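You operate a simulated robot arm through the tools that you are given. There is no shell and no other tool. Be economical: measure what you need, move in short steps, check, and stop when the job is done.

You are at the controls of a simulated two-armed robot. One attempt, no reset.

Task
Take the lid off the green-lid tub and lay it down on the tea worktop. Then close the lid drawer. Then switch the extractor socket switch off. Then press the extractor off key two times. Then push the drying top door shut. Then open the end door, put the red tin can from the end cupboard shelf on the high pantry shelf and shut the door again. Then switch the spare socket switch on. Then push the cleaning cupboard door shut. The order counts. Set down upright: red tin can.

The check looks at the end state, three seconds after you hand in, the way a careful person would. Anything else that was tipped, shoved, dropped, spilled or broken makes it a failure. Lids that push on must go on centred and level and be pressed home; caps that screw on are set level and turned clockwise until they are tight.

Robot
Two 7-joint arms with two-finger parallel grippers on one trunk, on a base that drives. Base frame: it is fixed to the floor where the robot stands at the start and does not move with it; the origin is under the middle of the robot, x ahead of it, y to its left, z up; the surface under the hand at the start is at about z = 0.9. Readings come in m, rad, newtons and seconds.
The left shoulder is at the start at [0.07, 0.163, 1.195], the right one opposite. With the tool pointing down near the work surface each hand reaches from about 0.4 to 0.88 m from the robot's upright axis, wherever it stands, measured 20 degrees to its own side. Places, roughly: cleaning cupboard door [-3.9, 3, 1.3]; drying top door [-1.9, 2.9, 0.5]; end door [-3.2, 3.1, 0.5]; extractor off key [0.6, 2.3, 1.5]; extractor socket switch [0.3, 2.7, 0.7]; green-lid tub (9x9x8 cm) [0.7, -0.1, 0.9]; high pantry shelf (105x19 cm) [-4.32, 0.9, 1.58]; lid drawer [-0.3, 3.1, 0.6]; red tin can (8x8x11 cm) [-3.4, 3.2, 0.5]; spare socket switch [-3.5, 3.3, 1.1]. Payload 3.43 kg a hand.
The TCP of each hand is the grasp point between the finger pads, 0.034 m short of the fingertips. In the tool frame z runs along the fingers and y along their closing line. Largest opening 0.128 m; finger width 0.024, thickness 0.012; the body of the gripper, 0.048 by 0.13 m, starts 0.096 m behind the TCP.
Orientation is that of the tool frame in the base frame, as [roll, pitch, yaw] about the fixed x, y, z axes, in that order (R = Rz(yaw) Ry(pitch) Rx(roll)). With the fingers straight down and closing along the base's y, the tool's x points along the base's -x, its y along +y and its z along -z.

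Tools
- The arms move only by the tool play_rows. It takes "left_motion", "right_motion" or both (then of equal length, played together; a hand with none holds still); each is a list of rows, each a list of 7 numbers: the gripper command, from -1 (shut) to 1 (fully open), values between in proportion, then the shift along the tool's x, y, z in m, then the turn, a rotation vector about the tool's x, y, z in rad. In form: [[jaw, x, y, z, wx, wy, wz], ...]. A call has 1 to 8 rows; each row is the pose to reach, as a shift and turn from the pose commanded when the call began, along the tool's axes at that moment. Each row takes 0.2 s and may step no farther than 0.05 m and 0.15 rad from the row before; otherwise, or with a gripper value out of range, the whole call is refused. A pose out of reach is approached as far as the arm can. The call stops where the force on the tool passes 40 N (or 10 N more than at its start, if that is more) or the arm is blocked; 0.2 s more then pass. Each finger travels about 0.153 m/s and halts on what it meets, pressing with about 30 N; the grip force reading is that of the motor and also rises with nothing between the fingers. The clock runs only during rows and for 0.2 s after the last one: add rows that repeat a pose to give the fingers time. It gives the time, the measured TCP pose, the force on the tool (base axes), the opening and the grip force at its end, in the units of the frame above (readings bear some noise), with the torque about the TCP (base axes, N m) and any sound that the robot's microphone picked up.
- Cameras (640 x 400 px; columns grow to the right, rows downward): "scene" is now at [0.1327, -0.01, 1.4125]; the picture's right is [-0.10, -0.99, 0.00], its down [-0.66, 0.07, -0.75] and it looks along [0.75, -0.08, -0.66] (base axes); focal length 285 px, centre (320, 200). "left" rides on the left gripper at [0.076, 0.011, -0.16] in its tool frame; the picture's right is [-0.15, 0.99, 0.00], its down [-0.88, -0.13, -0.46] and it looks along [-0.45, -0.07, 0.89] (tool axes); focal length 234 px, centre (320, 200). "right" rides on the right gripper at [0.076, -0.011, -0.16] in its tool frame; the picture's right is [0.15, 0.99, 0.00], its down [-0.88, 0.13, -0.46] and it looks along [-0.45, 0.07, 0.89] (tool axes); focal length 234 px, centre (320, 200). There is no depth. A picture from a camera that has moved, and an enlarged one, comes with that camera's place and axes in the base frame and with its lens.
- get_image(camera): a new picture of that camera. It takes no simulated time.
- lift_body(by): slides the trunk up (or, below 0, down) by that many m; the arms and the scene camera ride with it, the base frame stays. It gives what a move gives, with no picture.
- steer(legs): drives the robot by 1 to 6 legs, each [ahead, left, turn to the left] in m, m and rad, along the robot's own axes; the way and the turn of a leg run together, so that a leg with both is an arc; at most 1.5 m and 3.142 rad a leg. The arms and the cameras ride along, it lands a little off, and it stops where it bumps. It gives what a move gives.
- pan_tilt(pan, tilt): turns the head with the scene camera to pan (to the left, within 1.501 rad either way) and tilt (down, from -0.506 to 1.204), counted from straight ahead of the robot. It gives what a move gives.
- inspect(camera, box): a new picture of the part [left, top, right, bottom] of that camera's present view, enlarged. It takes no simulated time.
- hand_in(): hands the job in; it is judged then, once.

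Work in short steps. Places have to be worked out from the pictures, the camera data and where the tool is seen: move nearer, look again, correct. Check each grasp and each placing, and mend what went wrong. You have 175 turns and 140 pictures in all, those below and enlarged ones among them. Open the grippers and draw the arms clear of the work before you hand the job in, unless the task says otherwise; then end with one line.

The tools are called after "Emit:" as a command line: name --argument value ..., lists and objects as JSON in quotes. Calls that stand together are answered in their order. play_rows: Moves the arms, as the interface text tells. Its arguments: {"type":"object","properties":{"left_motion":{"type":"array","items":{"type":"array","items":{"type":"number"}}},"right_motion":{"type":"array","items":{"type":"array","items":{"type":"number"}}}},"required":[]} The other tools are called the same way: lift_body (by) slides the trunk up or down; steer (legs) drives the base; pan_tilt (pan, tilt) turns the head that bears the scene camera; get_image (camera) takes a picture; inspect (camera, box) takes an enlarged picture of a part of a camera's view; hand_in () hands the job in.

At the start:

```text
time_s: 0.0
left_eef_pos: [0.4942, 0.1681, 1.217]
left_ee_rot: [-3.141, 0.001, 3.141]
left_force: [0.0, -0.7, 0.0]
left_moment: [-0.04, -0.01, -0.01]
left_finger_gap: 0.128
left_grasp_force: 0.0
right_eef_pos: [0.4978, -0.3371, 1.1922]
right_ee_rot: [-3.141, -0.001, -3.141]
right_force: [1.4, 0.4, -0.6]
right_moment: [0.01, -0.02, 0.03]
right_finger_gap: 0.1282
right_grasp_force: 0.1
trunk travel left (down, up): [-0.675, 0.265]
robot x, y, heading: [-0.0006, -0.0004, 0.0]
head pan, tilt: [-0.105, 0.721]
```

scene: 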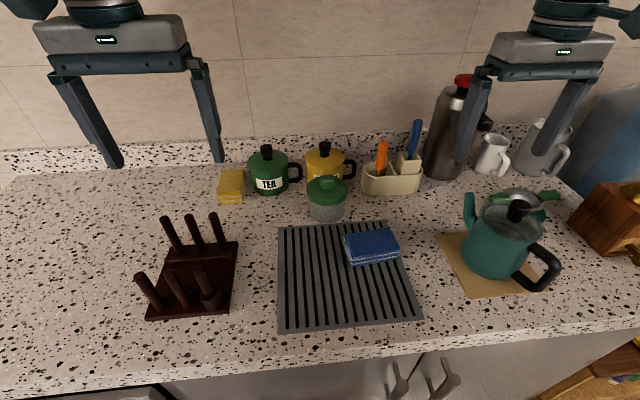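
right: 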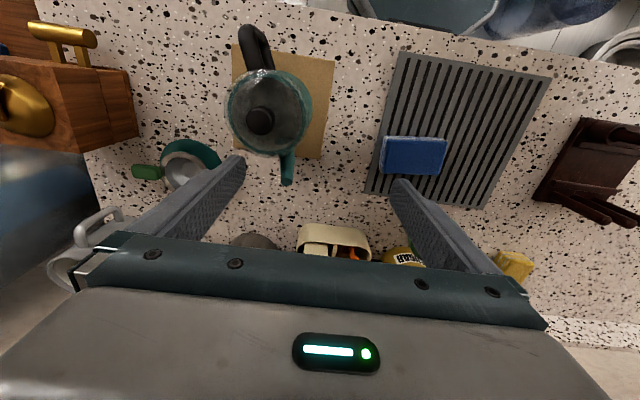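
left: 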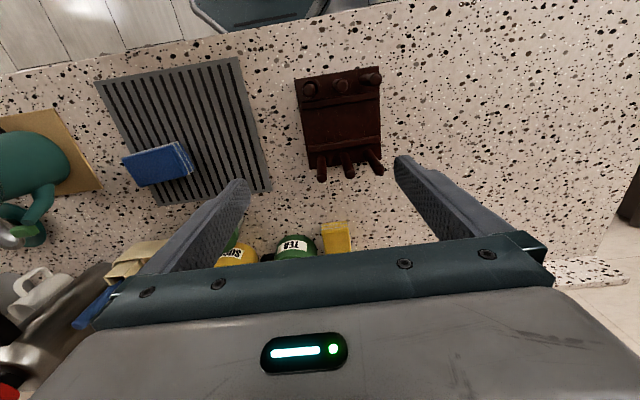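

I'll look closer at the tub with the green lid, near the middle of the scene picture.

Emit:
inspect --camera "scene" --box '[240, 130, 420, 240]'

```text
3.56 times, centred on (330, 185) of scene
camera zoom: at [0.1327, -0.01, 1.4125], right [-0.1, -0.99, 0.0], down [-0.66, 0.07, -0.75], along [0.75, -0.08, -0.66], focal length 1013 px, centre (284, 253)
```

zoom: 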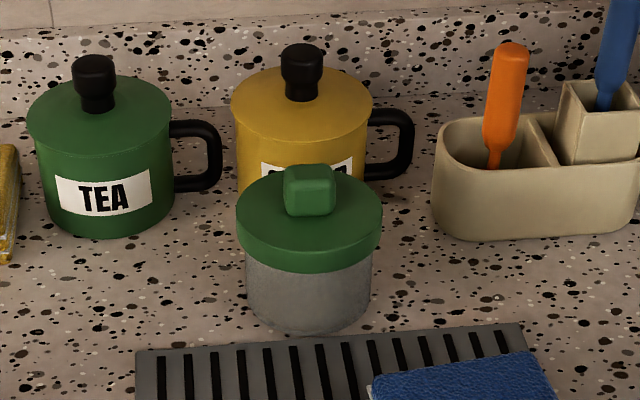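

The tub looks to stand at about (0.67, -0.08), lid top near z=0.975. I bring the left hand towards it, high, and look again.

Emit:
play_rows --left_motion '[[1, -0.02, -0.04, 0, 0, 0, 0], [1, -0.04, -0.08, 0, 0, 0, 0], [1, -0.06, -0.12, 0, 0, 0, 0], [1, -0.08, -0.16, 0, 0, 0, 0], [1, -0.1, -0.2, 0, 0, 0, 0], [1, -0.12, -0.23, 0, 0, 0, 0], [1, -0.15, -0.25, 0, 0, 0, 0]]'

Emit:
get_image --camera "left"

Emit:
get_image --camera "scene"

```text
time_s: 1.8
left_eef_pos: [0.6211, 0.0289, 1.1994]
left_ee_rot: [3.103, -0.002, -3.092]
left_force: [0.5, 1.0, -0.4]
left_moment: [-0.14, 0.21, -0.01]
left_finger_gap: 0.1279
left_grasp_force: 0.1
right_eef_pos: [0.5218, -0.2234, 1.1919]
right_ee_rot: [-3.137, -0.011, -3.026]
right_force: [1.6, 1.7, 0.2]
right_moment: [-0.11, 0.23, -0.03]
right_finger_gap: 0.1281
right_grasp_force: 0.1
trunk travel left (down, up): [-0.675, 0.265]
robot x, y, heading: [-0.0239, 0.0535, 0.118]
head pan, tilt: [-0.105, 0.721]
stopped in row 7 (left hand): the arm was blocked; the commanded pose is now the measured one
```

```text
135 pictures are left
camera left: at [0.5462, 0.0295, 1.3597], right [0.1, 0.99, 0.04], down [0.89, -0.1, 0.45], along [0.45, -0.01, -0.89], focal length 234 px, centre (320, 200)
```

left: 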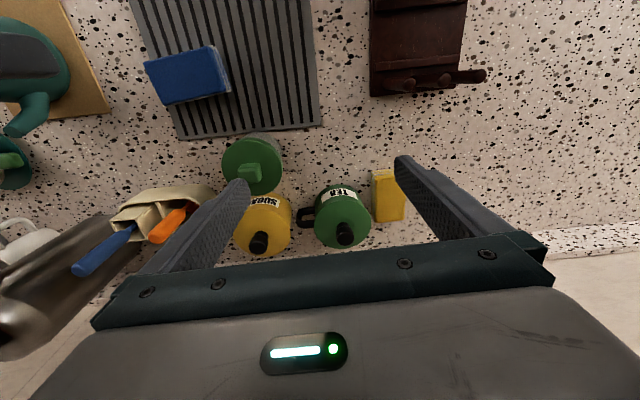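

```text
134 pictures are left
camera scene: at [0.1212, 0.0616, 1.4166], right [0.01, -1.0, 0.0], down [-0.67, -0.01, -0.75], along [0.75, 0.01, -0.67], focal length 285 px, centre (320, 200)
```

scene: 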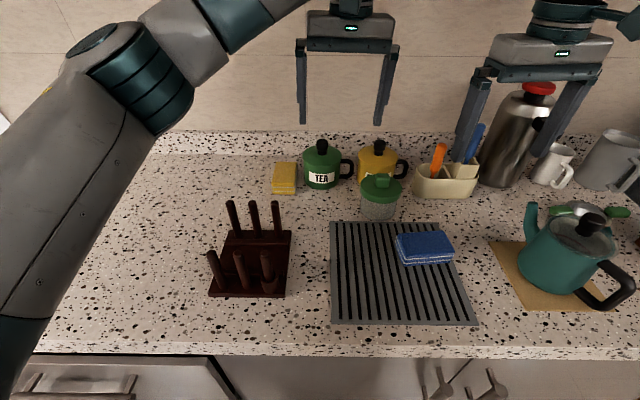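

The base got displaced (turned 0.118 rad) and the arm was blocked, so something was touched. I look around to the left before going on.

Emit:
pan_tilt --pan 0.9 --tilt 0.4

Emit:
get_image --camera "scene"

Emit:
get_image --camera "right"

```text
time_s: 3.1
left_eef_pos: [0.6144, 0.0221, 1.1971]
left_ee_rot: [3.098, 0.006, -3.098]
left_force: [0.4, -0.1, -0.5]
left_moment: [-0.06, 0.01, 0.02]
left_finger_gap: 0.1277
left_grasp_force: 0.1
right_eef_pos: [0.5143, -0.2282, 1.1898]
right_ee_rot: [3.14, -0.004, -3.026]
right_force: [-0.3, -0.1, 0.2]
right_moment: [-0.04, 0.06, -0.01]
right_finger_gap: 0.1282
right_grasp_force: 0.0
trunk travel left (down, up): [-0.675, 0.265]
robot x, y, heading: [-0.0195, 0.0474, 0.112]
head pan, tilt: [0.901, 0.4]
```

```text
133 pictures are left
camera scene: at [0.0787, 0.1338, 1.4409], right [0.85, -0.53, 0.0], down [-0.21, -0.33, -0.92], along [0.48, 0.78, -0.39], focal length 285 px, centre (320, 200)
```

scene: 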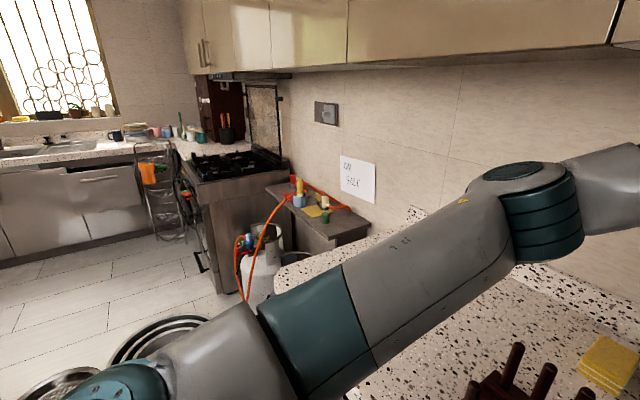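

```text
132 pictures are left
camera right: at [0.4416, -0.2486, 1.35], right [-0.26, 0.97, 0.0], down [0.86, 0.23, 0.45], along [0.44, 0.12, -0.89], focal length 234 px, centre (320, 200)
```

right: 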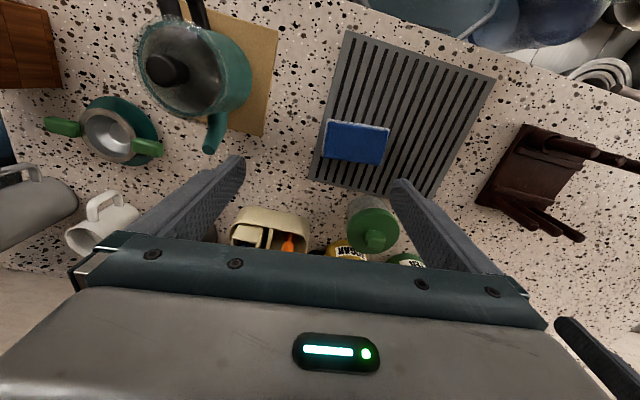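

The arm touched nothing visible; the base seems to recoil with fast arm motion, so I'll move slower. I re-square the base and shift right so that the tub is more comfortably in front of the left hand.

Emit:
steer --legs '[[0.02, -0.13, -0.112]]'

Emit:
pan_tilt --pan 0 --tilt 0.72

Emit:
get_image --camera "scene"

Emit:
get_image --camera "left"

```text
time_s: 4.3
left_eef_pos: [0.6328, -0.1744, 1.1984]
left_ee_rot: [3.099, 0.007, 3.075]
left_force: [-1.0, 0.1, 0.1]
left_moment: [-0.04, -0.02, -0.01]
left_finger_gap: 0.1282
left_grasp_force: 0.0
right_eef_pos: [0.5075, -0.4112, 1.1905]
right_ee_rot: [-3.141, -0.002, -3.138]
right_force: [0.1, -0.5, 0.1]
right_moment: [0.0, 0.0, 0.0]
right_finger_gap: 0.1276
right_grasp_force: 0.0
trunk travel left (down, up): [-0.675, 0.265]
robot x, y, heading: [0.0082, -0.0715, 0.007]
head pan, tilt: [0.901, 0.4]
```

```text
time_s: 5.5
left_eef_pos: [0.6341, -0.1762, 1.1984]
left_ee_rot: [3.099, 0.006, 3.075]
left_force: [0.3, -0.1, -0.1]
left_moment: [0.02, -0.01, -0.03]
left_finger_gap: 0.128
left_grasp_force: 0.1
right_eef_pos: [0.5053, -0.4127, 1.1903]
right_ee_rot: [3.14, -0.004, -3.138]
right_force: [0.8, 0.0, -1.0]
right_moment: [0.01, 0.0, 0.02]
right_finger_gap: 0.1279
right_grasp_force: 0.1
trunk travel left (down, up): [-0.675, 0.265]
robot x, y, heading: [0.0058, -0.0751, 0.002]
head pan, tilt: [0.0, 0.721]
```

```text
131 pictures are left
camera scene: at [0.1405, -0.077, 1.4125], right [0.0, -1.0, 0.0], down [-0.66, 0.0, -0.75], along [0.75, 0.0, -0.66], focal length 285 px, centre (320, 200)
```

scene: 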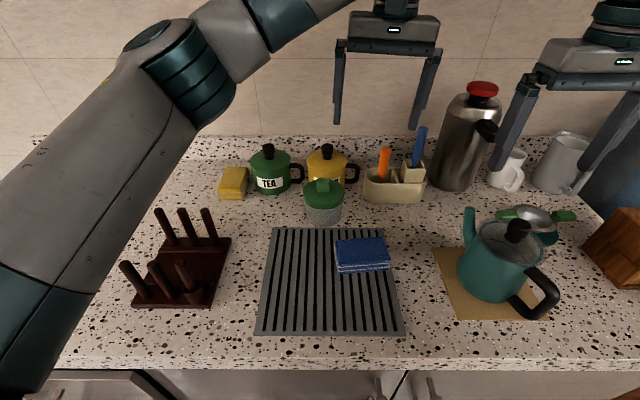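

```text
130 pictures are left
camera left: at [0.5581, -0.1666, 1.358], right [0.21, 0.98, 0.04], down [0.87, -0.21, 0.46], along [0.45, -0.06, -0.89], focal length 234 px, centre (320, 200)
```

left: 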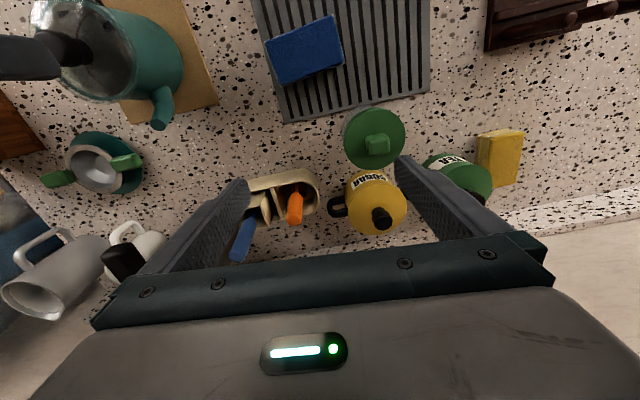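

Both views agree: lid centre near (0.664, -0.081). Now a slow move to above it, squaring the hand.

Emit:
play_rows --left_motion '[[1, -0.003, 0.012, 0.008, 0.005, 0, -0.008], [1, -0.006, 0.024, 0.02, 0.01, 0, -0.016], [1, -0.009, 0.036, 0.032, 0.016, 0, -0.024], [1, -0.013, 0.05, 0.045, 0.022, 0, -0.035], [1, -0.017, 0.065, 0.058, 0.03, 0, -0.046], [1, -0.021, 0.08, 0.071, 0.036, 0, -0.057], [1, -0.024, 0.09, 0.08, 0.04, 0, -0.064], [1, -0.025, 0.0935, 0.084, 0.043, 0, -0.067]]'

Emit:
get_image --camera "left"

Emit:
get_image --camera "scene"

```text
time_s: 7.3
left_eef_pos: [0.6678, -0.0799, 1.1195]
left_ee_rot: [3.141, 0.007, 3.141]
left_force: [-0.1, -0.4, 0.6]
left_moment: [0.0, 0.04, -0.02]
left_finger_gap: 0.1281
left_grasp_force: 0.1
right_eef_pos: [0.5061, -0.4125, 1.1905]
right_ee_rot: [3.14, -0.004, -3.139]
right_force: [0.2, -0.1, 0.0]
right_moment: [-0.01, -0.03, 0.0]
right_finger_gap: 0.1282
right_grasp_force: 0.1
trunk travel left (down, up): [-0.675, 0.265]
robot x, y, heading: [0.0087, -0.0748, 0.003]
head pan, tilt: [0.0, 0.721]
```

```text
129 pictures are left
camera left: at [0.59, -0.0693, 1.2789], right [0.15, 0.99, 0.0], down [0.88, -0.13, 0.46], along [0.46, -0.07, -0.89], focal length 234 px, centre (320, 200)
```

left: 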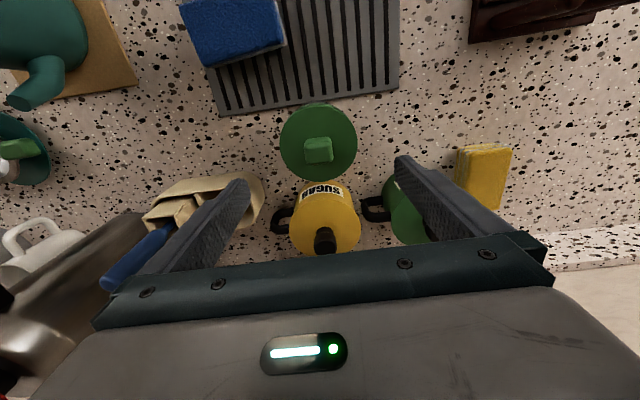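

```text
128 pictures are left
camera scene: at [0.1405, -0.0768, 1.4125], right [0.0, -1.0, 0.0], down [-0.66, 0.0, -0.75], along [0.75, 0.0, -0.66], focal length 285 px, centre (320, 200)
```

scene: 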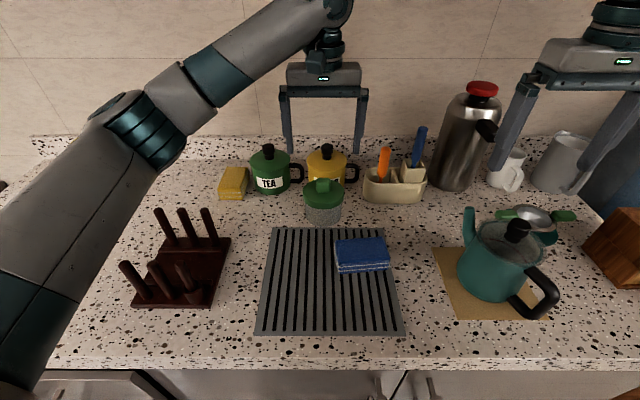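

The lid centre is nearly under the hand. I zoom to fix the heights of lid top and knob.

Emit:
inspect --camera "scene" --box '[270, 140, 380, 230]'

```text
4.44 times, centred on (325, 185) of scene
camera zoom: at [0.1405, -0.0768, 1.4125], right [0.0, -1.0, 0.0], down [-0.66, 0.0, -0.75], along [0.75, 0.0, -0.66], focal length 1266 px, centre (298, 267)
```

zoom: 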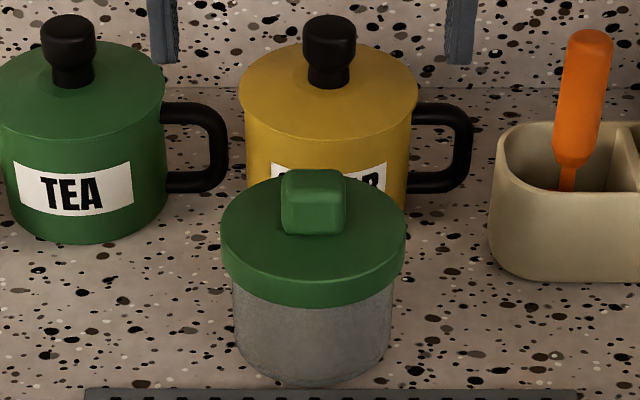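

Lid top ≈0.98, knob top ≈1.013, knob ≈3 cm wide. I descend slowly to TCP z≈1.022 so that the fingertips straddle the knob just above the lid.

Emit:
play_rows --left_motion '[[0.4, 0, -0.003, 0.02, 0, 0, 0], [0.2, 0, -0.003, 0.04, 0, 0, 0], [0.1, 0, -0.003, 0.06, 0, 0, 0], [0.1, 0, -0.003, 0.075, 0, 0, 0], [0.1, 0, -0.003, 0.088, 0, 0, 0], [0.1, 0, -0.003, 0.097, 0, 0, 0]]'

Emit:
inspect --camera "scene" --box '[270, 140, 380, 230]'

Emit:
get_image --camera "left"

```text
time_s: 8.8
left_eef_pos: [0.666, -0.0836, 1.0207]
left_ee_rot: [3.141, 0.005, 3.141]
left_force: [0.8, -0.1, -0.5]
left_moment: [0.01, -0.01, 0.03]
left_finger_gap: 0.0705
left_grasp_force: 0.0
right_eef_pos: [0.508, -0.4127, 1.191]
right_ee_rot: [3.14, -0.002, -3.138]
right_force: [0.0, -0.1, -0.6]
right_moment: [0.01, 0.04, 0.0]
right_finger_gap: 0.1281
right_grasp_force: 0.1
trunk travel left (down, up): [-0.675, 0.265]
robot x, y, heading: [0.0069, -0.0733, 0.002]
head pan, tilt: [0.0, 0.721]
```

```text
4.44 times, centred on (325, 185) of scene
camera zoom: at [0.1407, -0.0768, 1.4125], right [0.0, -1.0, 0.0], down [-0.66, 0.0, -0.75], along [0.75, 0.0, -0.66], focal length 1266 px, centre (298, 267)
```

zoom: 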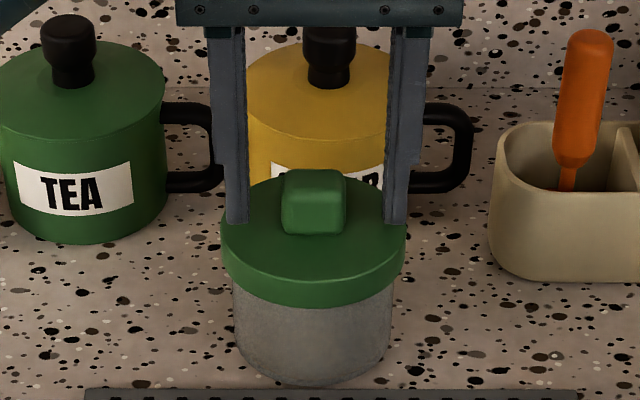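

```text
125 pictures are left
camera left: at [0.5901, -0.0725, 1.1803], right [0.15, 0.99, 0.0], down [0.88, -0.13, 0.46], along [0.46, -0.07, -0.89], focal length 234 px, centre (320, 200)
```

left: 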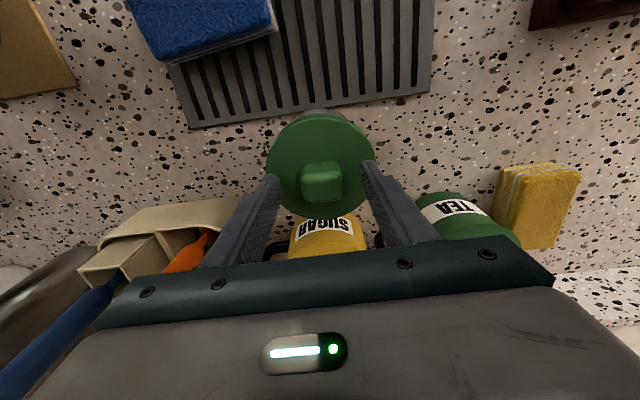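

The fingertips straddle the knob, just above the lid. Closing.

Emit:
play_rows --left_motion '[[-0.4, 0, 0, 0, 0, 0, 0], [-1, 0, 0, 0, 0, 0, 0], [-1, 0, 0, 0, 0, 0, 0], [-1, 0, 0, 0, 0, 0, 0]]'

Emit:
play_rows --left_motion '[[-1, 0, 0, -0.005, 0, 0, 0], [-1, 0, 0, -0.01, 0, 0, 0], [-1, 0, 0, -0.02, 0, 0, 0], [-1, 0, 0, -0.035, 0, 0, 0], [-1, 0, 0, -0.055, 0, 0, 0], [-1, 0, 0, -0.075, 0, 0, 0]]'

Emit:
get_image --camera "scene"

```text
time_s: 9.8
left_eef_pos: [0.6662, -0.0828, 1.0213]
left_ee_rot: [-3.14, 0.007, -3.141]
left_force: [0.1, 0.9, 1.6]
left_moment: [0.16, -0.09, 0.05]
left_finger_gap: 0.0329
left_grasp_force: 30.5
right_eef_pos: [0.5069, -0.4115, 1.1906]
right_ee_rot: [3.14, -0.003, -3.138]
right_force: [-0.5, 0.1, -0.9]
right_moment: [0.01, 0.01, 0.02]
right_finger_gap: 0.1282
right_grasp_force: 0.0
trunk travel left (down, up): [-0.675, 0.265]
robot x, y, heading: [0.0091, -0.0793, 0.005]
head pan, tilt: [0.0, 0.721]
```

```text
time_s: 11.2
left_eef_pos: [0.6654, -0.0831, 1.0967]
left_ee_rot: [3.141, 0.008, 3.141]
left_force: [0.0, -0.7, -2.5]
left_moment: [-0.04, 0.0, 0.02]
left_finger_gap: 0.0326
left_grasp_force: 30.3
right_eef_pos: [0.5069, -0.413, 1.19]
right_ee_rot: [3.14, -0.003, -3.138]
right_force: [-1.0, 0.1, 0.2]
right_moment: [0.0, -0.07, -0.01]
right_finger_gap: 0.1278
right_grasp_force: 0.1
trunk travel left (down, up): [-0.675, 0.265]
robot x, y, heading: [0.0072, -0.0787, 0.004]
head pan, tilt: [0.0, 0.721]
```

```text
124 pictures are left
camera scene: at [0.1404, -0.077, 1.4125], right [0.0, -1.0, 0.0], down [-0.66, 0.0, -0.75], along [0.75, 0.0, -0.66], focal length 285 px, centre (320, 200)
```

scene: 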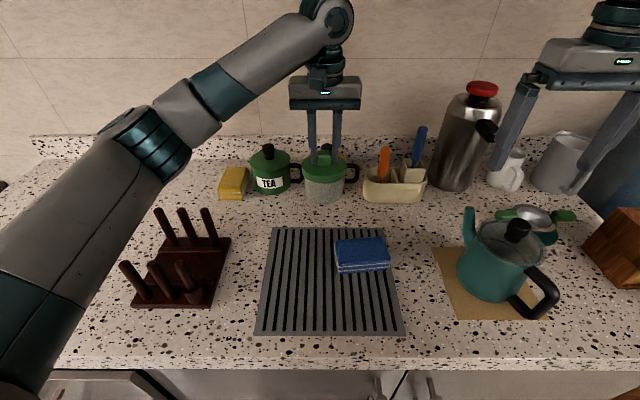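

Check whether only the lid came up or the whole tub.

Emit:
inspect --camera "scene" --box '[270, 140, 380, 230]'

```text
4.44 times, centred on (325, 185) of scene
camera zoom: at [0.1404, -0.077, 1.4125], right [0.0, -1.0, 0.0], down [-0.66, 0.0, -0.75], along [0.75, 0.0, -0.66], focal length 1266 px, centre (298, 267)
```

zoom: 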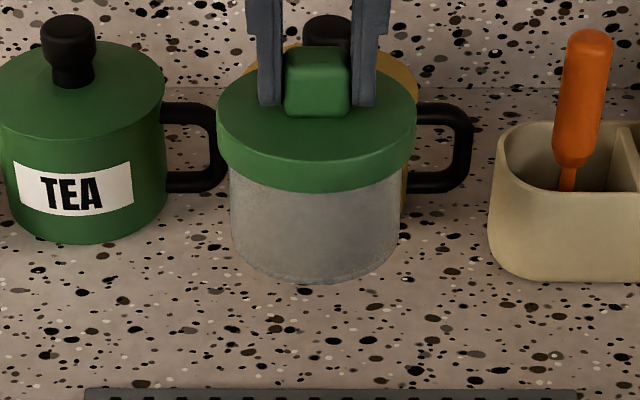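

The whole tub came up: the lid is pressed on. I'll hold the tub body with the right hand in the air. Lift the left hand more and start turning the right hand to point forward.

Emit:
play_rows --left_motion '[[-1, 0.005, 0, -0.01, 0, 0, 0], [-1, 0.012, 0, -0.02, 0, 0, 0], [-1, 0.02, 0, -0.035, 0, 0, 0], [-1, 0.03, 0, -0.05, 0, 0, 0], [-1, 0.04, 0, -0.065, 0, 0, 0], [-1, 0.05, 0, -0.08, 0, 0, 0], [-1, 0.055, 0, -0.09, 0, 0, 0], [-1, 0.06, 0, -0.1, 0, 0, 0]]' --right_motion '[[1, 0.005, 0, -0.005, 0, -0.14, 0], [1, 0.01, 0, -0.01, 0, -0.28, 0], [1, 0.015, 0, -0.01, 0, -0.42, 0], [1, 0.02, 0, -0.01, 0, -0.56, 0], [1, 0.03, 0, -0.01, 0, -0.7, 0], [1, 0.04, 0, -0.01, 0, -0.84, 0], [1, 0.05, 0, -0.01, 0, -0.98, 0], [1, 0.06, 0, -0.01, 0, -1.12, 0]]'

Emit:
get_image --camera "scene"

```text
time_s: 12.9
left_eef_pos: [0.6035, -0.0858, 1.1953]
left_ee_rot: [3.14, 0.008, 3.141]
left_force: [0.2, -0.9, -2.8]
left_moment: [0.06, -0.04, -0.01]
left_finger_gap: 0.0328
left_grasp_force: 30.0
right_eef_pos: [0.5175, -0.4583, 1.2506]
right_ee_rot: [3.133, 1.116, 3.136]
right_force: [0.3, -0.3, -0.5]
right_moment: [0.03, 0.03, 0.02]
right_finger_gap: 0.1279
right_grasp_force: 0.0
right hand out of reach, approached as far as the arm can: row 6, 7, 8
trunk travel left (down, up): [-0.675, 0.265]
robot x, y, heading: [0.0081, -0.0759, 0.003]
head pan, tilt: [0.0, 0.721]
```

```text
122 pictures are left
camera scene: at [0.1401, -0.0794, 1.4126], right [0.0, -1.0, 0.0], down [-0.66, 0.0, -0.75], along [0.75, 0.0, -0.66], focal length 285 px, centre (320, 200)
```

scene: 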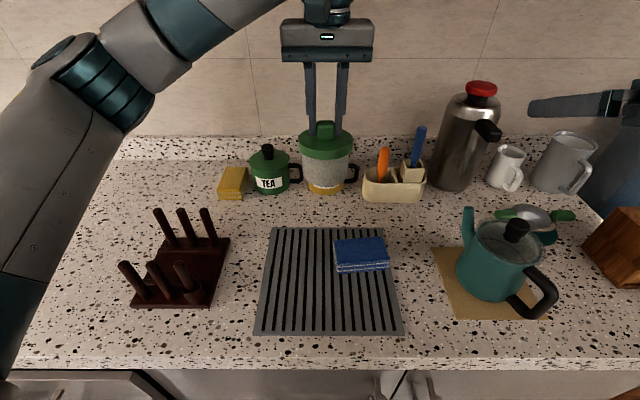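

The right hand couldn't fold that close. I move the tub a bit forward and higher, and move the right hand forward while finishing the pitch to horizontal.

Emit:
play_rows --left_motion '[[-1, -0.008, 0.004, -0.01, 0, 0, 0], [-1, -0.016, 0.008, -0.02, 0, 0, 0], [-1, -0.026, 0.012, -0.03, 0, 0, 0], [-1, -0.036, 0.016, -0.04, 0, 0, 0], [-1, -0.046, 0.02, -0.05, 0, 0, 0], [-1, -0.056, 0.024, -0.06, 0, 0, 0], [-1, -0.064, 0.028, -0.07, 0, 0, 0], [-1, -0.07, 0.03, -0.075, 0, 0, 0]]' --right_motion '[[1, 0.004, 0, 0.01, 0, -0.06, 0], [1, 0.008, 0, 0.02, 0, -0.12, 0], [1, 0.012, 0, 0.03, 0, -0.18, 0], [1, 0.016, 0, 0.04, 0, -0.24, 0], [1, 0.02, 0, 0.05, 0, -0.3, 0], [1, 0.024, 0, 0.06, 0, -0.36, 0], [1, 0.028, 0, 0.066, 0, -0.41, 0], [1, 0.032, 0, 0.071, 0, -0.455, 0]]'

```text
time_s: 14.9
left_eef_pos: [0.677, -0.0585, 1.2062]
left_ee_rot: [3.114, -0.093, 3.126]
left_force: [0.1, 1.1, -2.5]
left_moment: [-0.01, 0.01, -0.03]
left_finger_gap: 0.0328
left_grasp_force: 30.1
right_eef_pos: [0.5867, -0.469, 1.1969]
right_ee_rot: [-1.162, 1.57, -1.156]
right_force: [-0.1, -0.7, 0.8]
right_moment: [-0.02, 0.01, -0.01]
right_finger_gap: 0.1279
right_grasp_force: 0.1
right hand out of reach, approached as far as the arm can: row 1, 2, 3, 4, 5, 6, 7, 8
trunk travel left (down, up): [-0.675, 0.265]
robot x, y, heading: [0.0063, -0.075, -0.004]
head pan, tilt: [0.0, 0.721]
stopped in row 8 (left hand): the arm was blocked; the commanded pose is now the measured one
```

The left arm met its limit, so I raise the trunk by 0.07 instead, and look.

Emit:
lift_body --by 0.07

Emit:
get_image --camera "scene"

Emit:
get_image --camera "right"

```text
time_s: 16.0
left_eef_pos: [0.6708, -0.0547, 1.21]
left_ee_rot: [3.103, -0.192, 3.126]
left_force: [0.4, 0.4, -3.3]
left_moment: [-0.02, -0.05, 0.01]
left_finger_gap: 0.0328
left_grasp_force: 29.6
right_eef_pos: [0.5839, -0.4663, 1.2644]
right_ee_rot: [-0.596, 1.567, -0.593]
right_force: [-0.6, 0.1, 0.7]
right_moment: [0.0, 0.0, -0.01]
right_finger_gap: 0.128
right_grasp_force: 0.1
trunk travel left (down, up): [-0.745, 0.195]
robot x, y, heading: [0.0069, -0.0747, 0.001]
head pan, tilt: [0.0, 0.721]
```

```text
121 pictures are left
camera scene: at [0.1384, -0.073, 1.4823], right [0.0, -1.0, 0.0], down [-0.66, 0.0, -0.75], along [0.75, 0.0, -0.66], focal length 285 px, centre (320, 200)
```

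scene: 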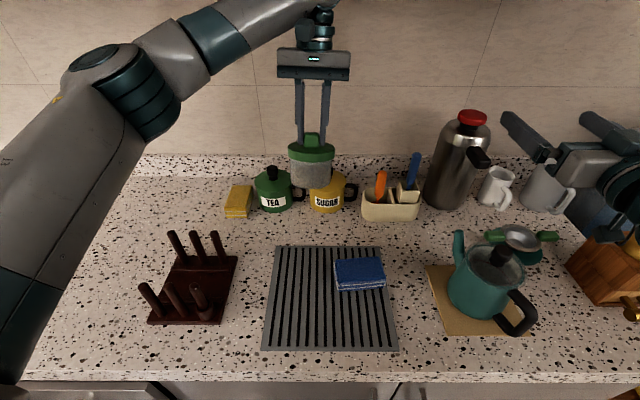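

```text
120 pictures are left
camera right: at [0.4244, -0.4788, 1.1885], right [0.0, 0.99, -0.15], down [-0.46, 0.13, 0.88], along [0.89, 0.07, 0.45], focal length 234 px, centre (320, 200)
```

right: 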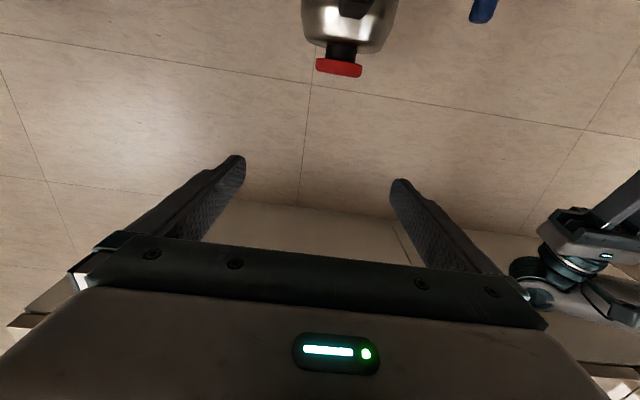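

The left wrist is under the wall cabinet, which blocks it. I lower the trunk again, then draw the left hand back and level it.

Emit:
lift_body --by -0.07

Emit:
play_rows --left_motion '[[-1, 0.012, 0, 0.002, 0, 0, 0], [-1, 0.024, 0, 0.004, 0, 0, 0], [-1, 0.036, 0, 0.006, 0, 0, 0], [-1, 0.048, 0, 0.008, 0, 0, 0], [-1, 0.06, 0, 0.01, 0, 0, 0], [-1, 0.072, 0, 0.012, 0, 0, 0], [-1, 0.084, 0, 0.014, 0, 0, 0]]'

```text
time_s: 17.1
left_eef_pos: [0.678, -0.0581, 1.2049]
left_ee_rot: [3.12, -0.094, 3.126]
left_force: [0.3, -0.4, -2.8]
left_moment: [0.02, -0.06, 0.02]
left_finger_gap: 0.0329
left_grasp_force: 29.8
right_eef_pos: [0.5888, -0.4681, 1.1933]
right_ee_rot: [2.503, 1.568, 2.508]
right_force: [-0.6, -0.2, 0.4]
right_moment: [0.02, -0.01, 0.0]
right_finger_gap: 0.1278
right_grasp_force: 0.1
trunk travel left (down, up): [-0.675, 0.265]
robot x, y, heading: [0.0066, -0.0812, 0.003]
head pan, tilt: [0.0, 0.721]
```

```text
time_s: 18.7
left_eef_pos: [0.591, -0.0568, 1.2003]
left_ee_rot: [3.117, -0.09, 3.126]
left_force: [-0.1, -0.6, -2.9]
left_moment: [0.0, -0.04, 0.0]
left_finger_gap: 0.033
left_grasp_force: 29.8
right_eef_pos: [0.5851, -0.4687, 1.1922]
right_ee_rot: [0.571, 1.569, 0.576]
right_force: [0.0, -1.5, -0.3]
right_moment: [-0.01, 0.0, 0.0]
right_finger_gap: 0.1279
right_grasp_force: 0.1
trunk travel left (down, up): [-0.675, 0.265]
robot x, y, heading: [0.0047, -0.0777, 0.003]
head pan, tilt: [0.0, 0.721]
```

Now level the left hand and drive left 0.2 m so the right arm is clear of the teapot.

Emit:
play_rows --left_motion '[[-1, 0, 0, 0, 0.012, -0.045, 0], [-1, 0, 0, 0, 0.024, -0.09, 0.0]]'

Emit:
steer --legs '[[0, 0.2, 0]]'

Emit:
get_image --camera "scene"

```text
time_s: 19.3
left_eef_pos: [0.5903, -0.0563, 1.1985]
left_ee_rot: [3.141, 0.0, 3.126]
left_force: [-0.3, 0.1, -2.9]
left_moment: [-0.02, -0.02, 0.02]
left_finger_gap: 0.0325
left_grasp_force: 30.1
right_eef_pos: [0.5853, -0.4698, 1.1928]
right_ee_rot: [0.62, 1.568, 0.625]
right_force: [-0.5, -1.0, 0.0]
right_moment: [0.0, -0.03, 0.01]
right_finger_gap: 0.1281
right_grasp_force: 0.2
trunk travel left (down, up): [-0.675, 0.265]
robot x, y, heading: [0.0075, -0.075, 0.004]
head pan, tilt: [0.0, 0.721]
```

```text
time_s: 20.6
left_eef_pos: [0.5902, 0.0679, 1.1991]
left_ee_rot: [-3.14, -0.003, 3.121]
left_force: [0.2, 0.2, -3.2]
left_moment: [-0.04, 0.01, -0.01]
left_finger_gap: 0.0327
left_grasp_force: 30.3
right_eef_pos: [0.5848, -0.3429, 1.1926]
right_ee_rot: [-0.928, 1.57, -0.926]
right_force: [1.1, 0.5, 0.1]
right_moment: [-0.01, 0.02, -0.05]
right_finger_gap: 0.1281
right_grasp_force: 0.1
trunk travel left (down, up): [-0.675, 0.265]
robot x, y, heading: [0.0103, 0.0513, 0.003]
head pan, tilt: [0.0, 0.721]
stopped in leg 1: the robot was blocked; the commanded pose is now the measured one
```

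```text
119 pictures are left
camera scene: at [0.1405, 0.0504, 1.4125], right [0.0, -1.0, 0.0], down [-0.66, 0.0, -0.75], along [0.75, 0.0, -0.66], focal length 285 px, centre (320, 200)
```

scene: 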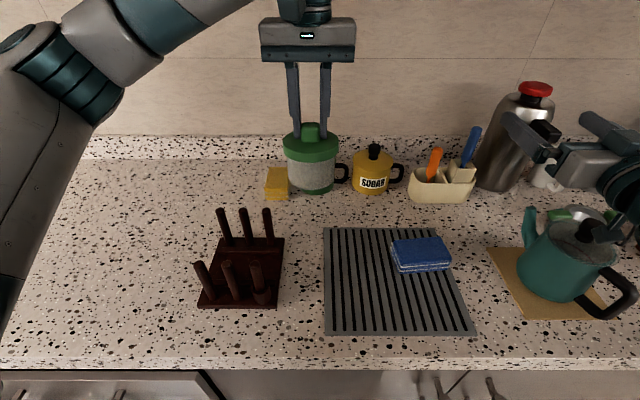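

The base was blocked at the left again. I look at what stands on the floor to the left.

Emit:
pan_tilt --pan 1.2 --tilt 1.1

Emit:
get_image --camera "scene"

```text
time_s: 22.0
left_eef_pos: [0.59, 0.0669, 1.1991]
left_ee_rot: [-3.141, -0.003, 3.122]
left_force: [-0.1, -0.5, -2.3]
left_moment: [0.0, -0.02, 0.01]
left_finger_gap: 0.033
left_grasp_force: 29.9
right_eef_pos: [0.5855, -0.3452, 1.1902]
right_ee_rot: [1.3, 1.569, 1.301]
right_force: [1.0, -0.1, 0.0]
right_moment: [-0.01, 0.01, -0.03]
right_finger_gap: 0.1283
right_grasp_force: 0.0
trunk travel left (down, up): [-0.675, 0.265]
robot x, y, heading: [0.007, 0.0467, 0.002]
head pan, tilt: [1.201, 1.1]
```

```text
118 pictures are left
camera scene: at [0.0792, 0.1072, 1.3843], right [0.93, -0.36, 0.0], down [-0.32, -0.83, -0.45], along [0.16, 0.42, -0.89], focal length 285 px, centre (320, 200)
```

scene: 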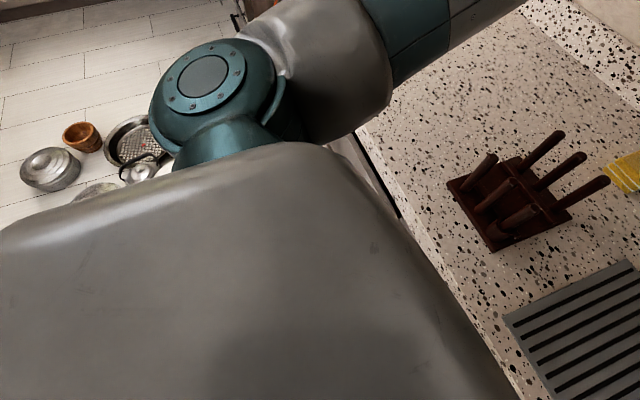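

Pots stand on something at the left; I need a clearer look.

Emit:
pan_tilt --pan 1.5 --tilt 0.75

Emit:
get_image --camera "scene"

```text
time_s: 22.8
left_eef_pos: [0.5895, 0.0665, 1.1989]
left_ee_rot: [-3.142, -0.002, 3.122]
left_force: [0.3, -0.1, -2.9]
left_moment: [0.03, -0.02, -0.03]
left_finger_gap: 0.0328
left_grasp_force: 29.7
right_eef_pos: [0.5837, -0.3435, 1.1926]
right_ee_rot: [1.224, 1.57, 1.225]
right_force: [-0.5, -0.1, 0.2]
right_moment: [0.01, -0.03, 0.0]
right_finger_gap: 0.128
right_grasp_force: 0.0
trunk travel left (down, up): [-0.675, 0.265]
robot x, y, heading: [0.0067, 0.0538, -0.001]
head pan, tilt: [1.499, 0.75]
```

```text
117 pictures are left
camera scene: at [0.0622, 0.1314, 1.41], right [1.0, -0.07, 0.0], down [-0.05, -0.68, -0.73], along [0.05, 0.73, -0.68], focal length 285 px, centre (320, 200)
```

scene: 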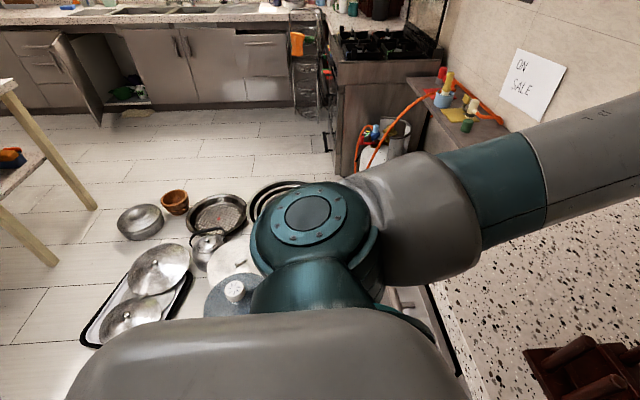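

I look at the counter front near the base's left-front corner.

Emit:
pan_tilt --pan 0.55 --tilt 1.2

Emit:
get_image --camera "scene"

```text
time_s: 24.1
left_eef_pos: [0.59, 0.0672, 1.1985]
left_ee_rot: [3.14, -0.003, 3.123]
left_force: [-0.9, -0.3, -3.4]
left_moment: [0.0, -0.04, 0.0]
left_finger_gap: 0.0328
left_grasp_force: 30.6
right_eef_pos: [0.5856, -0.3457, 1.1927]
right_ee_rot: [1.242, 1.569, 1.242]
right_force: [0.0, -0.5, -0.4]
right_moment: [0.03, -0.01, -0.01]
right_finger_gap: 0.1278
right_grasp_force: 0.0
trunk travel left (down, up): [-0.675, 0.265]
robot x, y, heading: [0.0082, 0.051, -0.001]
head pan, tilt: [0.55, 1.201]
```

```text
116 pictures are left
camera scene: at [0.104, 0.078, 1.3783], right [0.52, -0.85, 0.0], down [-0.79, -0.49, -0.36], along [0.31, 0.19, -0.93], focal length 285 px, centre (320, 200)
```

scene: 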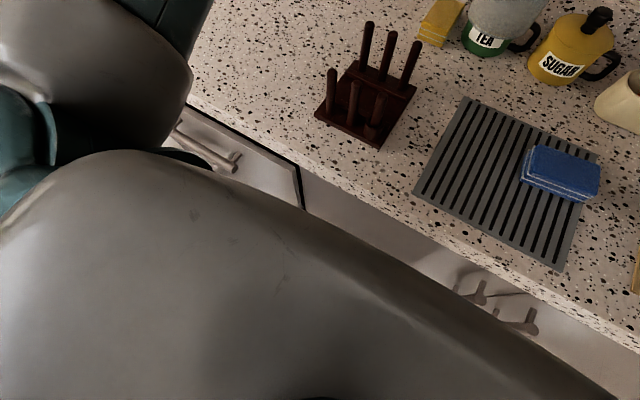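

An open drawer front sits at the left, hence the block; I stay here. Now I yaw the right hand to point left towards the tub held at (0.59, 0.067).

Emit:
play_rows --right_motion '[[1, 0.008, 0.02, -0.007, -0.15, 0, 0], [1, 0.016, 0.04, -0.014, -0.3, 0, 0], [1, 0.024, 0.06, -0.021, -0.45, 0, 0], [1, 0.032, 0.085, -0.028, -0.6, 0, 0], [1, 0.04, 0.11, -0.035, -0.75, 0, 0], [1, 0.048, 0.135, -0.042, -0.9, 0, 0], [1, 0.056, 0.16, -0.049, -1.05, 0, 0], [1, 0.063, 0.185, -0.055, -1.2, 0, 0]]'

Emit:
pan_tilt --pan 0 --tilt 0.6

Emit:
get_image --camera "scene"

Emit:
get_image --camera "right"

```text
time_s: 25.9
left_eef_pos: [0.5905, 0.0679, 1.198]
left_ee_rot: [-3.139, -0.001, 3.123]
left_force: [-0.5, 0.4, -2.9]
left_moment: [-0.04, 0.03, -0.02]
left_finger_gap: 0.0328
left_grasp_force: 29.7
right_eef_pos: [0.5303, -0.161, 1.1291]
right_ee_rot: [2.123, 1.569, -2.959]
right_force: [0.5, 0.0, 1.3]
right_moment: [0.0, 0.0, -0.01]
right_finger_gap: 0.1279
right_grasp_force: 0.0
trunk travel left (down, up): [-0.675, 0.265]
robot x, y, heading: [0.007, 0.0495, 0.003]
head pan, tilt: [0.55, 1.201]
```

```text
time_s: 26.9
left_eef_pos: [0.5901, 0.0672, 1.1991]
left_ee_rot: [3.14, -0.003, 3.123]
left_force: [0.1, 0.5, -2.6]
left_moment: [0.02, 0.03, -0.01]
left_finger_gap: 0.0328
left_grasp_force: 30.4
right_eef_pos: [0.5285, -0.1624, 1.1296]
right_ee_rot: [0.989, 1.57, 2.191]
right_force: [-0.5, 0.5, 0.3]
right_moment: [0.03, 0.01, 0.0]
right_finger_gap: 0.1276
right_grasp_force: 0.1
trunk travel left (down, up): [-0.675, 0.265]
robot x, y, heading: [0.0099, 0.0493, 0.001]
head pan, tilt: [0.0, 0.6]
```

```text
115 pictures are left
camera scene: at [0.145, 0.0491, 1.4228], right [0.0, -1.0, 0.0], down [-0.57, 0.0, -0.82], along [0.82, 0.0, -0.57], focal length 285 px, centre (320, 200)
```

scene: 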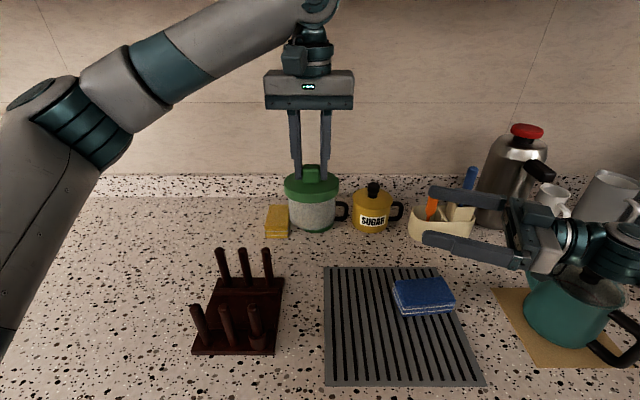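

```text
114 pictures are left
camera right: at [0.4817, -0.3163, 1.0538], right [-0.92, 0.36, -0.14], down [-0.29, -0.38, 0.88], along [0.26, 0.85, 0.45], focal length 234 px, centre (320, 200)
```

right: 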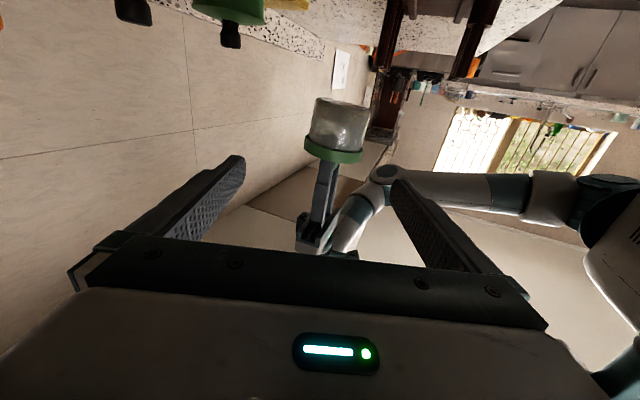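

The tub is 0.235 m ahead of the right hand, 0.025 to its side. I align height (z≈1.103) and side and advance part way.

Emit:
play_rows --right_motion '[[1, 0.008, 0.008, 0.015, 0, 0, 0], [1, 0.016, 0.016, 0.03, 0, 0, 0], [1, 0.027, 0.025, 0.045, 0, 0, 0], [1, 0.027, 0.025, 0.07, 0, 0, 0], [1, 0.027, 0.025, 0.095, 0, 0, 0], [1, 0.027, 0.025, 0.12, 0, 0, 0], [1, 0.027, 0.025, 0.14, 0, 0, 0]]'

Emit:
get_image --camera "scene"

Emit:
get_image --camera "right"

```text
time_s: 28.5
left_eef_pos: [0.5912, 0.0684, 1.1981]
left_ee_rot: [3.141, -0.001, 3.121]
left_force: [-0.2, 0.7, -2.9]
left_moment: [-0.04, 0.0, -0.02]
left_finger_gap: 0.0328
left_grasp_force: 30.5
right_eef_pos: [0.5585, -0.0198, 1.1017]
right_ee_rot: [0.818, 1.57, 2.018]
right_force: [0.1, 0.4, 0.4]
right_moment: [-0.02, 0.01, 0.04]
right_finger_gap: 0.1281
right_grasp_force: 0.0
trunk travel left (down, up): [-0.675, 0.265]
robot x, y, heading: [0.0073, 0.0496, 0.003]
head pan, tilt: [0.0, 0.6]
```

```text
113 pictures are left
camera scene: at [0.1456, 0.0495, 1.4228], right [0.0, -1.0, 0.0], down [-0.57, 0.0, -0.82], along [0.82, 0.0, -0.57], focal length 285 px, centre (320, 200)
```

scene: 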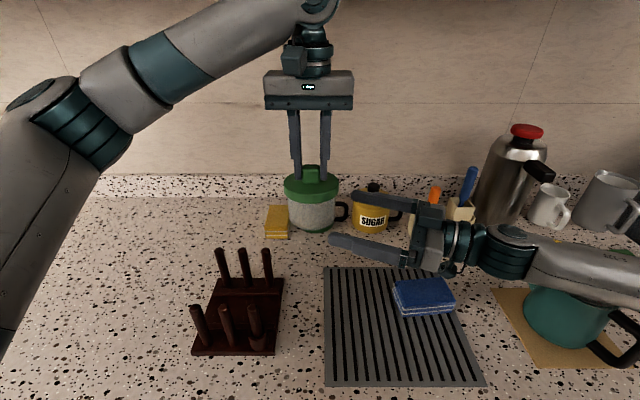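

```text
112 pictures are left
camera right: at [0.5108, -0.1733, 1.0262], right [-0.92, 0.36, -0.15], down [-0.29, -0.38, 0.88], along [0.26, 0.85, 0.45], focal length 234 px, centre (320, 200)
```

right: 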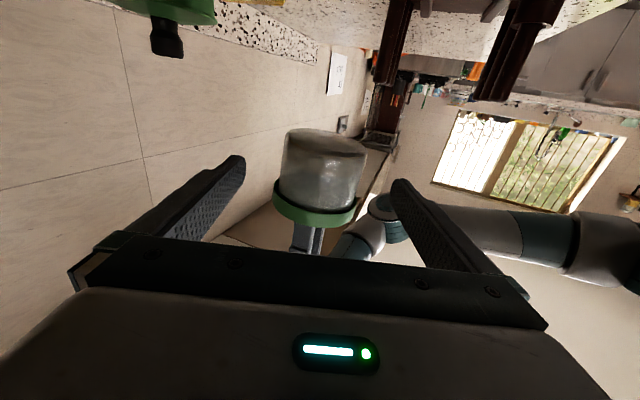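

Well aligned; advance 0.092 to surround the tub body.

Emit:
play_rows --right_motion '[[1, 0, 0, 0.015, 0, 0, 0], [1, 0, 0, 0.03, 0, 0, 0], [1, 0, 0, 0.045, 0, 0, 0], [1, 0, 0, 0.06, 0, 0, 0], [1, 0, 0, 0.075, 0, 0, 0], [1, 0, 0, 0.092, 0, 0, 0]]'

Emit:
get_image --camera "scene"

```text
time_s: 29.9
left_eef_pos: [0.589, 0.068, 1.2007]
left_ee_rot: [-3.14, 0.001, 3.123]
left_force: [0.3, 0.6, -2.6]
left_moment: [0.02, -0.01, -0.02]
left_finger_gap: 0.0326
left_grasp_force: 29.7
right_eef_pos: [0.5889, 0.065, 1.1054]
right_ee_rot: [-1.065, 1.568, 0.136]
right_force: [-0.6, 1.0, 0.9]
right_moment: [0.0, 0.0, -0.01]
right_finger_gap: 0.1279
right_grasp_force: 0.0
trunk travel left (down, up): [-0.675, 0.265]
robot x, y, heading: [0.0077, 0.0492, 0.007]
head pan, tilt: [0.0, 0.6]
```

```text
111 pictures are left
camera scene: at [0.1427, 0.0505, 1.4234], right [0.0, -1.0, 0.0], down [-0.56, 0.0, -0.83], along [0.83, 0.0, -0.56], focal length 285 px, centre (320, 200)
```

scene: 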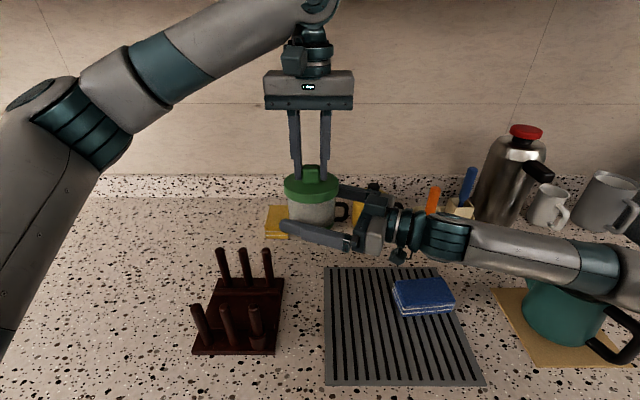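

Check the finger height relative to the tub body.

Emit:
inspect --camera "scene" --box '[255, 150, 385, 260]'

```text
3.64 times, centred on (320, 205) of scene
camera zoom: at [0.1427, 0.0505, 1.4234], right [0.0, -1.0, 0.0], down [-0.56, 0.0, -0.83], along [0.83, 0.0, -0.56], focal length 1036 px, centre (320, 182)
```

zoom: 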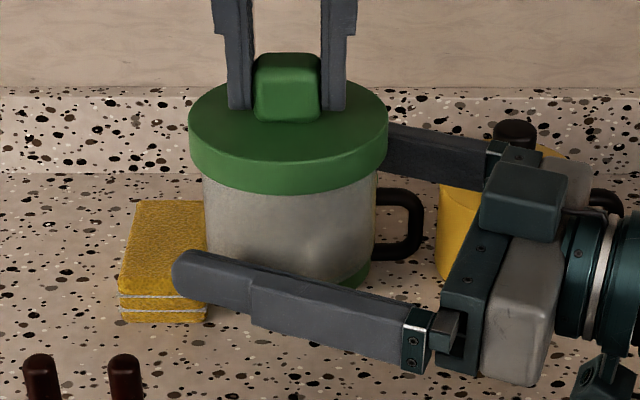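

Fingers surround the body below the lid skirt. Close the right hand.

Emit:
play_rows --right_motion '[[0.4, 0, 0, 0, 0, 0, 0], [0.2, 0, 0, 0, 0, 0, 0], [-0.5, 0, 0, 0, 0, 0, 0], [-1, 0, 0, 0, 0, 0, 0], [-1, 0, 0, 0, 0, 0, 0]]'

Emit:
play_rows --left_motion '[[-1, 0, 0, -0.004, 0, 0, 0], [-1, 0, 0, -0.008, 0, 0, 0], [-1, 0, 0, -0.014, 0, 0, 0], [-1, 0, 0, -0.02, 0, 0, 0], [-1, 0, 0, -0.03, 0, 0, 0], [-1, 0, 0, -0.04, 0, 0, 0]]'

Emit:
get_image --camera "scene"

```text
time_s: 31.1
left_eef_pos: [0.5884, 0.0683, 1.2006]
left_ee_rot: [3.141, 0.0, 3.122]
left_force: [-0.1, 0.6, -0.1]
left_moment: [-0.03, -0.01, -0.01]
left_finger_gap: 0.033
left_grasp_force: 30.2
right_eef_pos: [0.5868, 0.0649, 1.1051]
right_ee_rot: [-0.932, 1.568, 0.27]
right_force: [1.1, -0.6, 0.0]
right_moment: [0.03, 0.04, 0.0]
right_finger_gap: 0.089
right_grasp_force: 30.1
trunk travel left (down, up): [-0.675, 0.265]
robot x, y, heading: [0.0055, 0.0508, 0.002]
head pan, tilt: [0.0, 0.6]
heard: snap
```

```text
time_s: 32.7
left_eef_pos: [0.586, 0.0719, 1.2085]
left_ee_rot: [3.107, -0.046, 3.11]
left_force: [0.1, -0.1, -0.2]
left_moment: [0.03, 0.12, -0.01]
left_finger_gap: 0.0326
left_grasp_force: 29.6
right_eef_pos: [0.5889, 0.0694, 1.1043]
right_ee_rot: [2.317, 1.568, -2.761]
right_force: [0.8, -1.3, -1.3]
right_moment: [0.03, -0.03, 0.09]
right_finger_gap: 0.0891
right_grasp_force: 29.7
trunk travel left (down, up): [-0.675, 0.265]
robot x, y, heading: [0.0048, 0.0488, 0.006]
head pan, tilt: [0.0, 0.6]
stopped in row 6 (left hand): the arm was blocked; the commanded pose is now the measured one
```

```text
109 pictures are left
camera scene: at [0.1447, 0.0526, 1.4266], right [0.01, -1.0, 0.0], down [-0.57, 0.0, -0.82], along [0.82, 0.0, -0.57], focal length 285 px, centre (320, 200)
```

scene: 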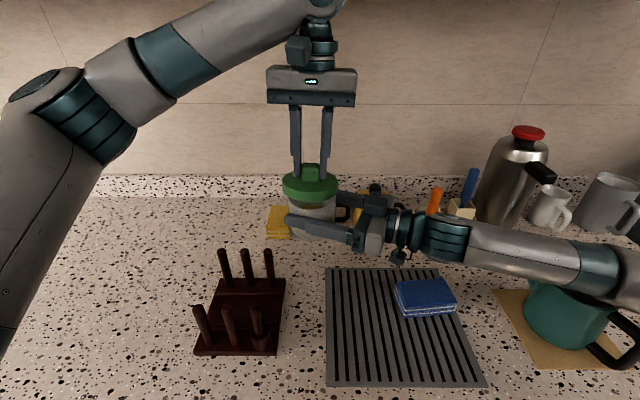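

A snap was heard, so the lid popped; the left hand just hit its ceiling. I lower the right hand with the tub instead and look.

Emit:
play_rows --right_motion '[[-1, 0.006, 0, 0, 0, 0, 0], [-1, 0.012, 0, 0, 0, 0, 0], [-1, 0.02, 0, 0, 0, 0, 0], [-1, 0.03, 0, 0, 0, 0, 0], [-1, 0.04, 0, 0, 0, 0, 0]]'

Emit:
inspect --camera "scene" --box '[240, 130, 400, 260]'

```text
time_s: 33.9
left_eef_pos: [0.5788, 0.0723, 1.2061]
left_ee_rot: [3.105, -0.042, 3.103]
left_force: [0.2, 0.9, 0.2]
left_moment: [0.01, 0.02, -0.01]
left_finger_gap: 0.0328
left_grasp_force: 30.0
right_eef_pos: [0.5843, 0.0674, 1.0809]
right_ee_rot: [-1.298, 1.541, -0.102]
right_force: [-0.7, -0.2, -0.4]
right_moment: [-0.02, -0.03, 0.02]
right_finger_gap: 0.0889
right_grasp_force: 30.1
trunk travel left (down, up): [-0.675, 0.265]
robot x, y, heading: [0.0061, 0.0483, 0.003]
head pan, tilt: [0.0, 0.6]
```

```text
3.08 times, centred on (320, 195) of scene
camera zoom: at [0.1344, 0.0573, 1.4256], right [0.0, -1.0, 0.01], down [-0.56, -0.01, -0.83], along [0.83, 0.0, -0.56], focal length 876 px, centre (320, 215)
```

zoom: 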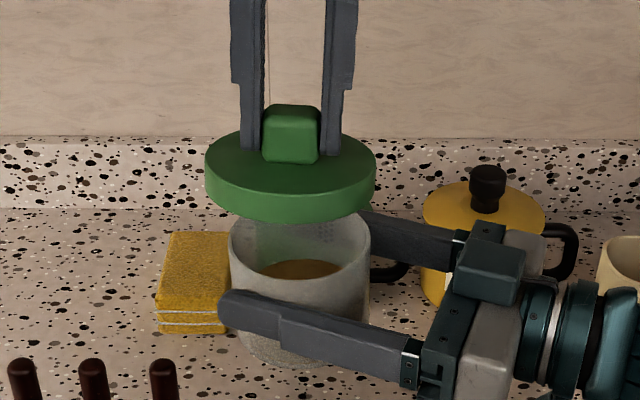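

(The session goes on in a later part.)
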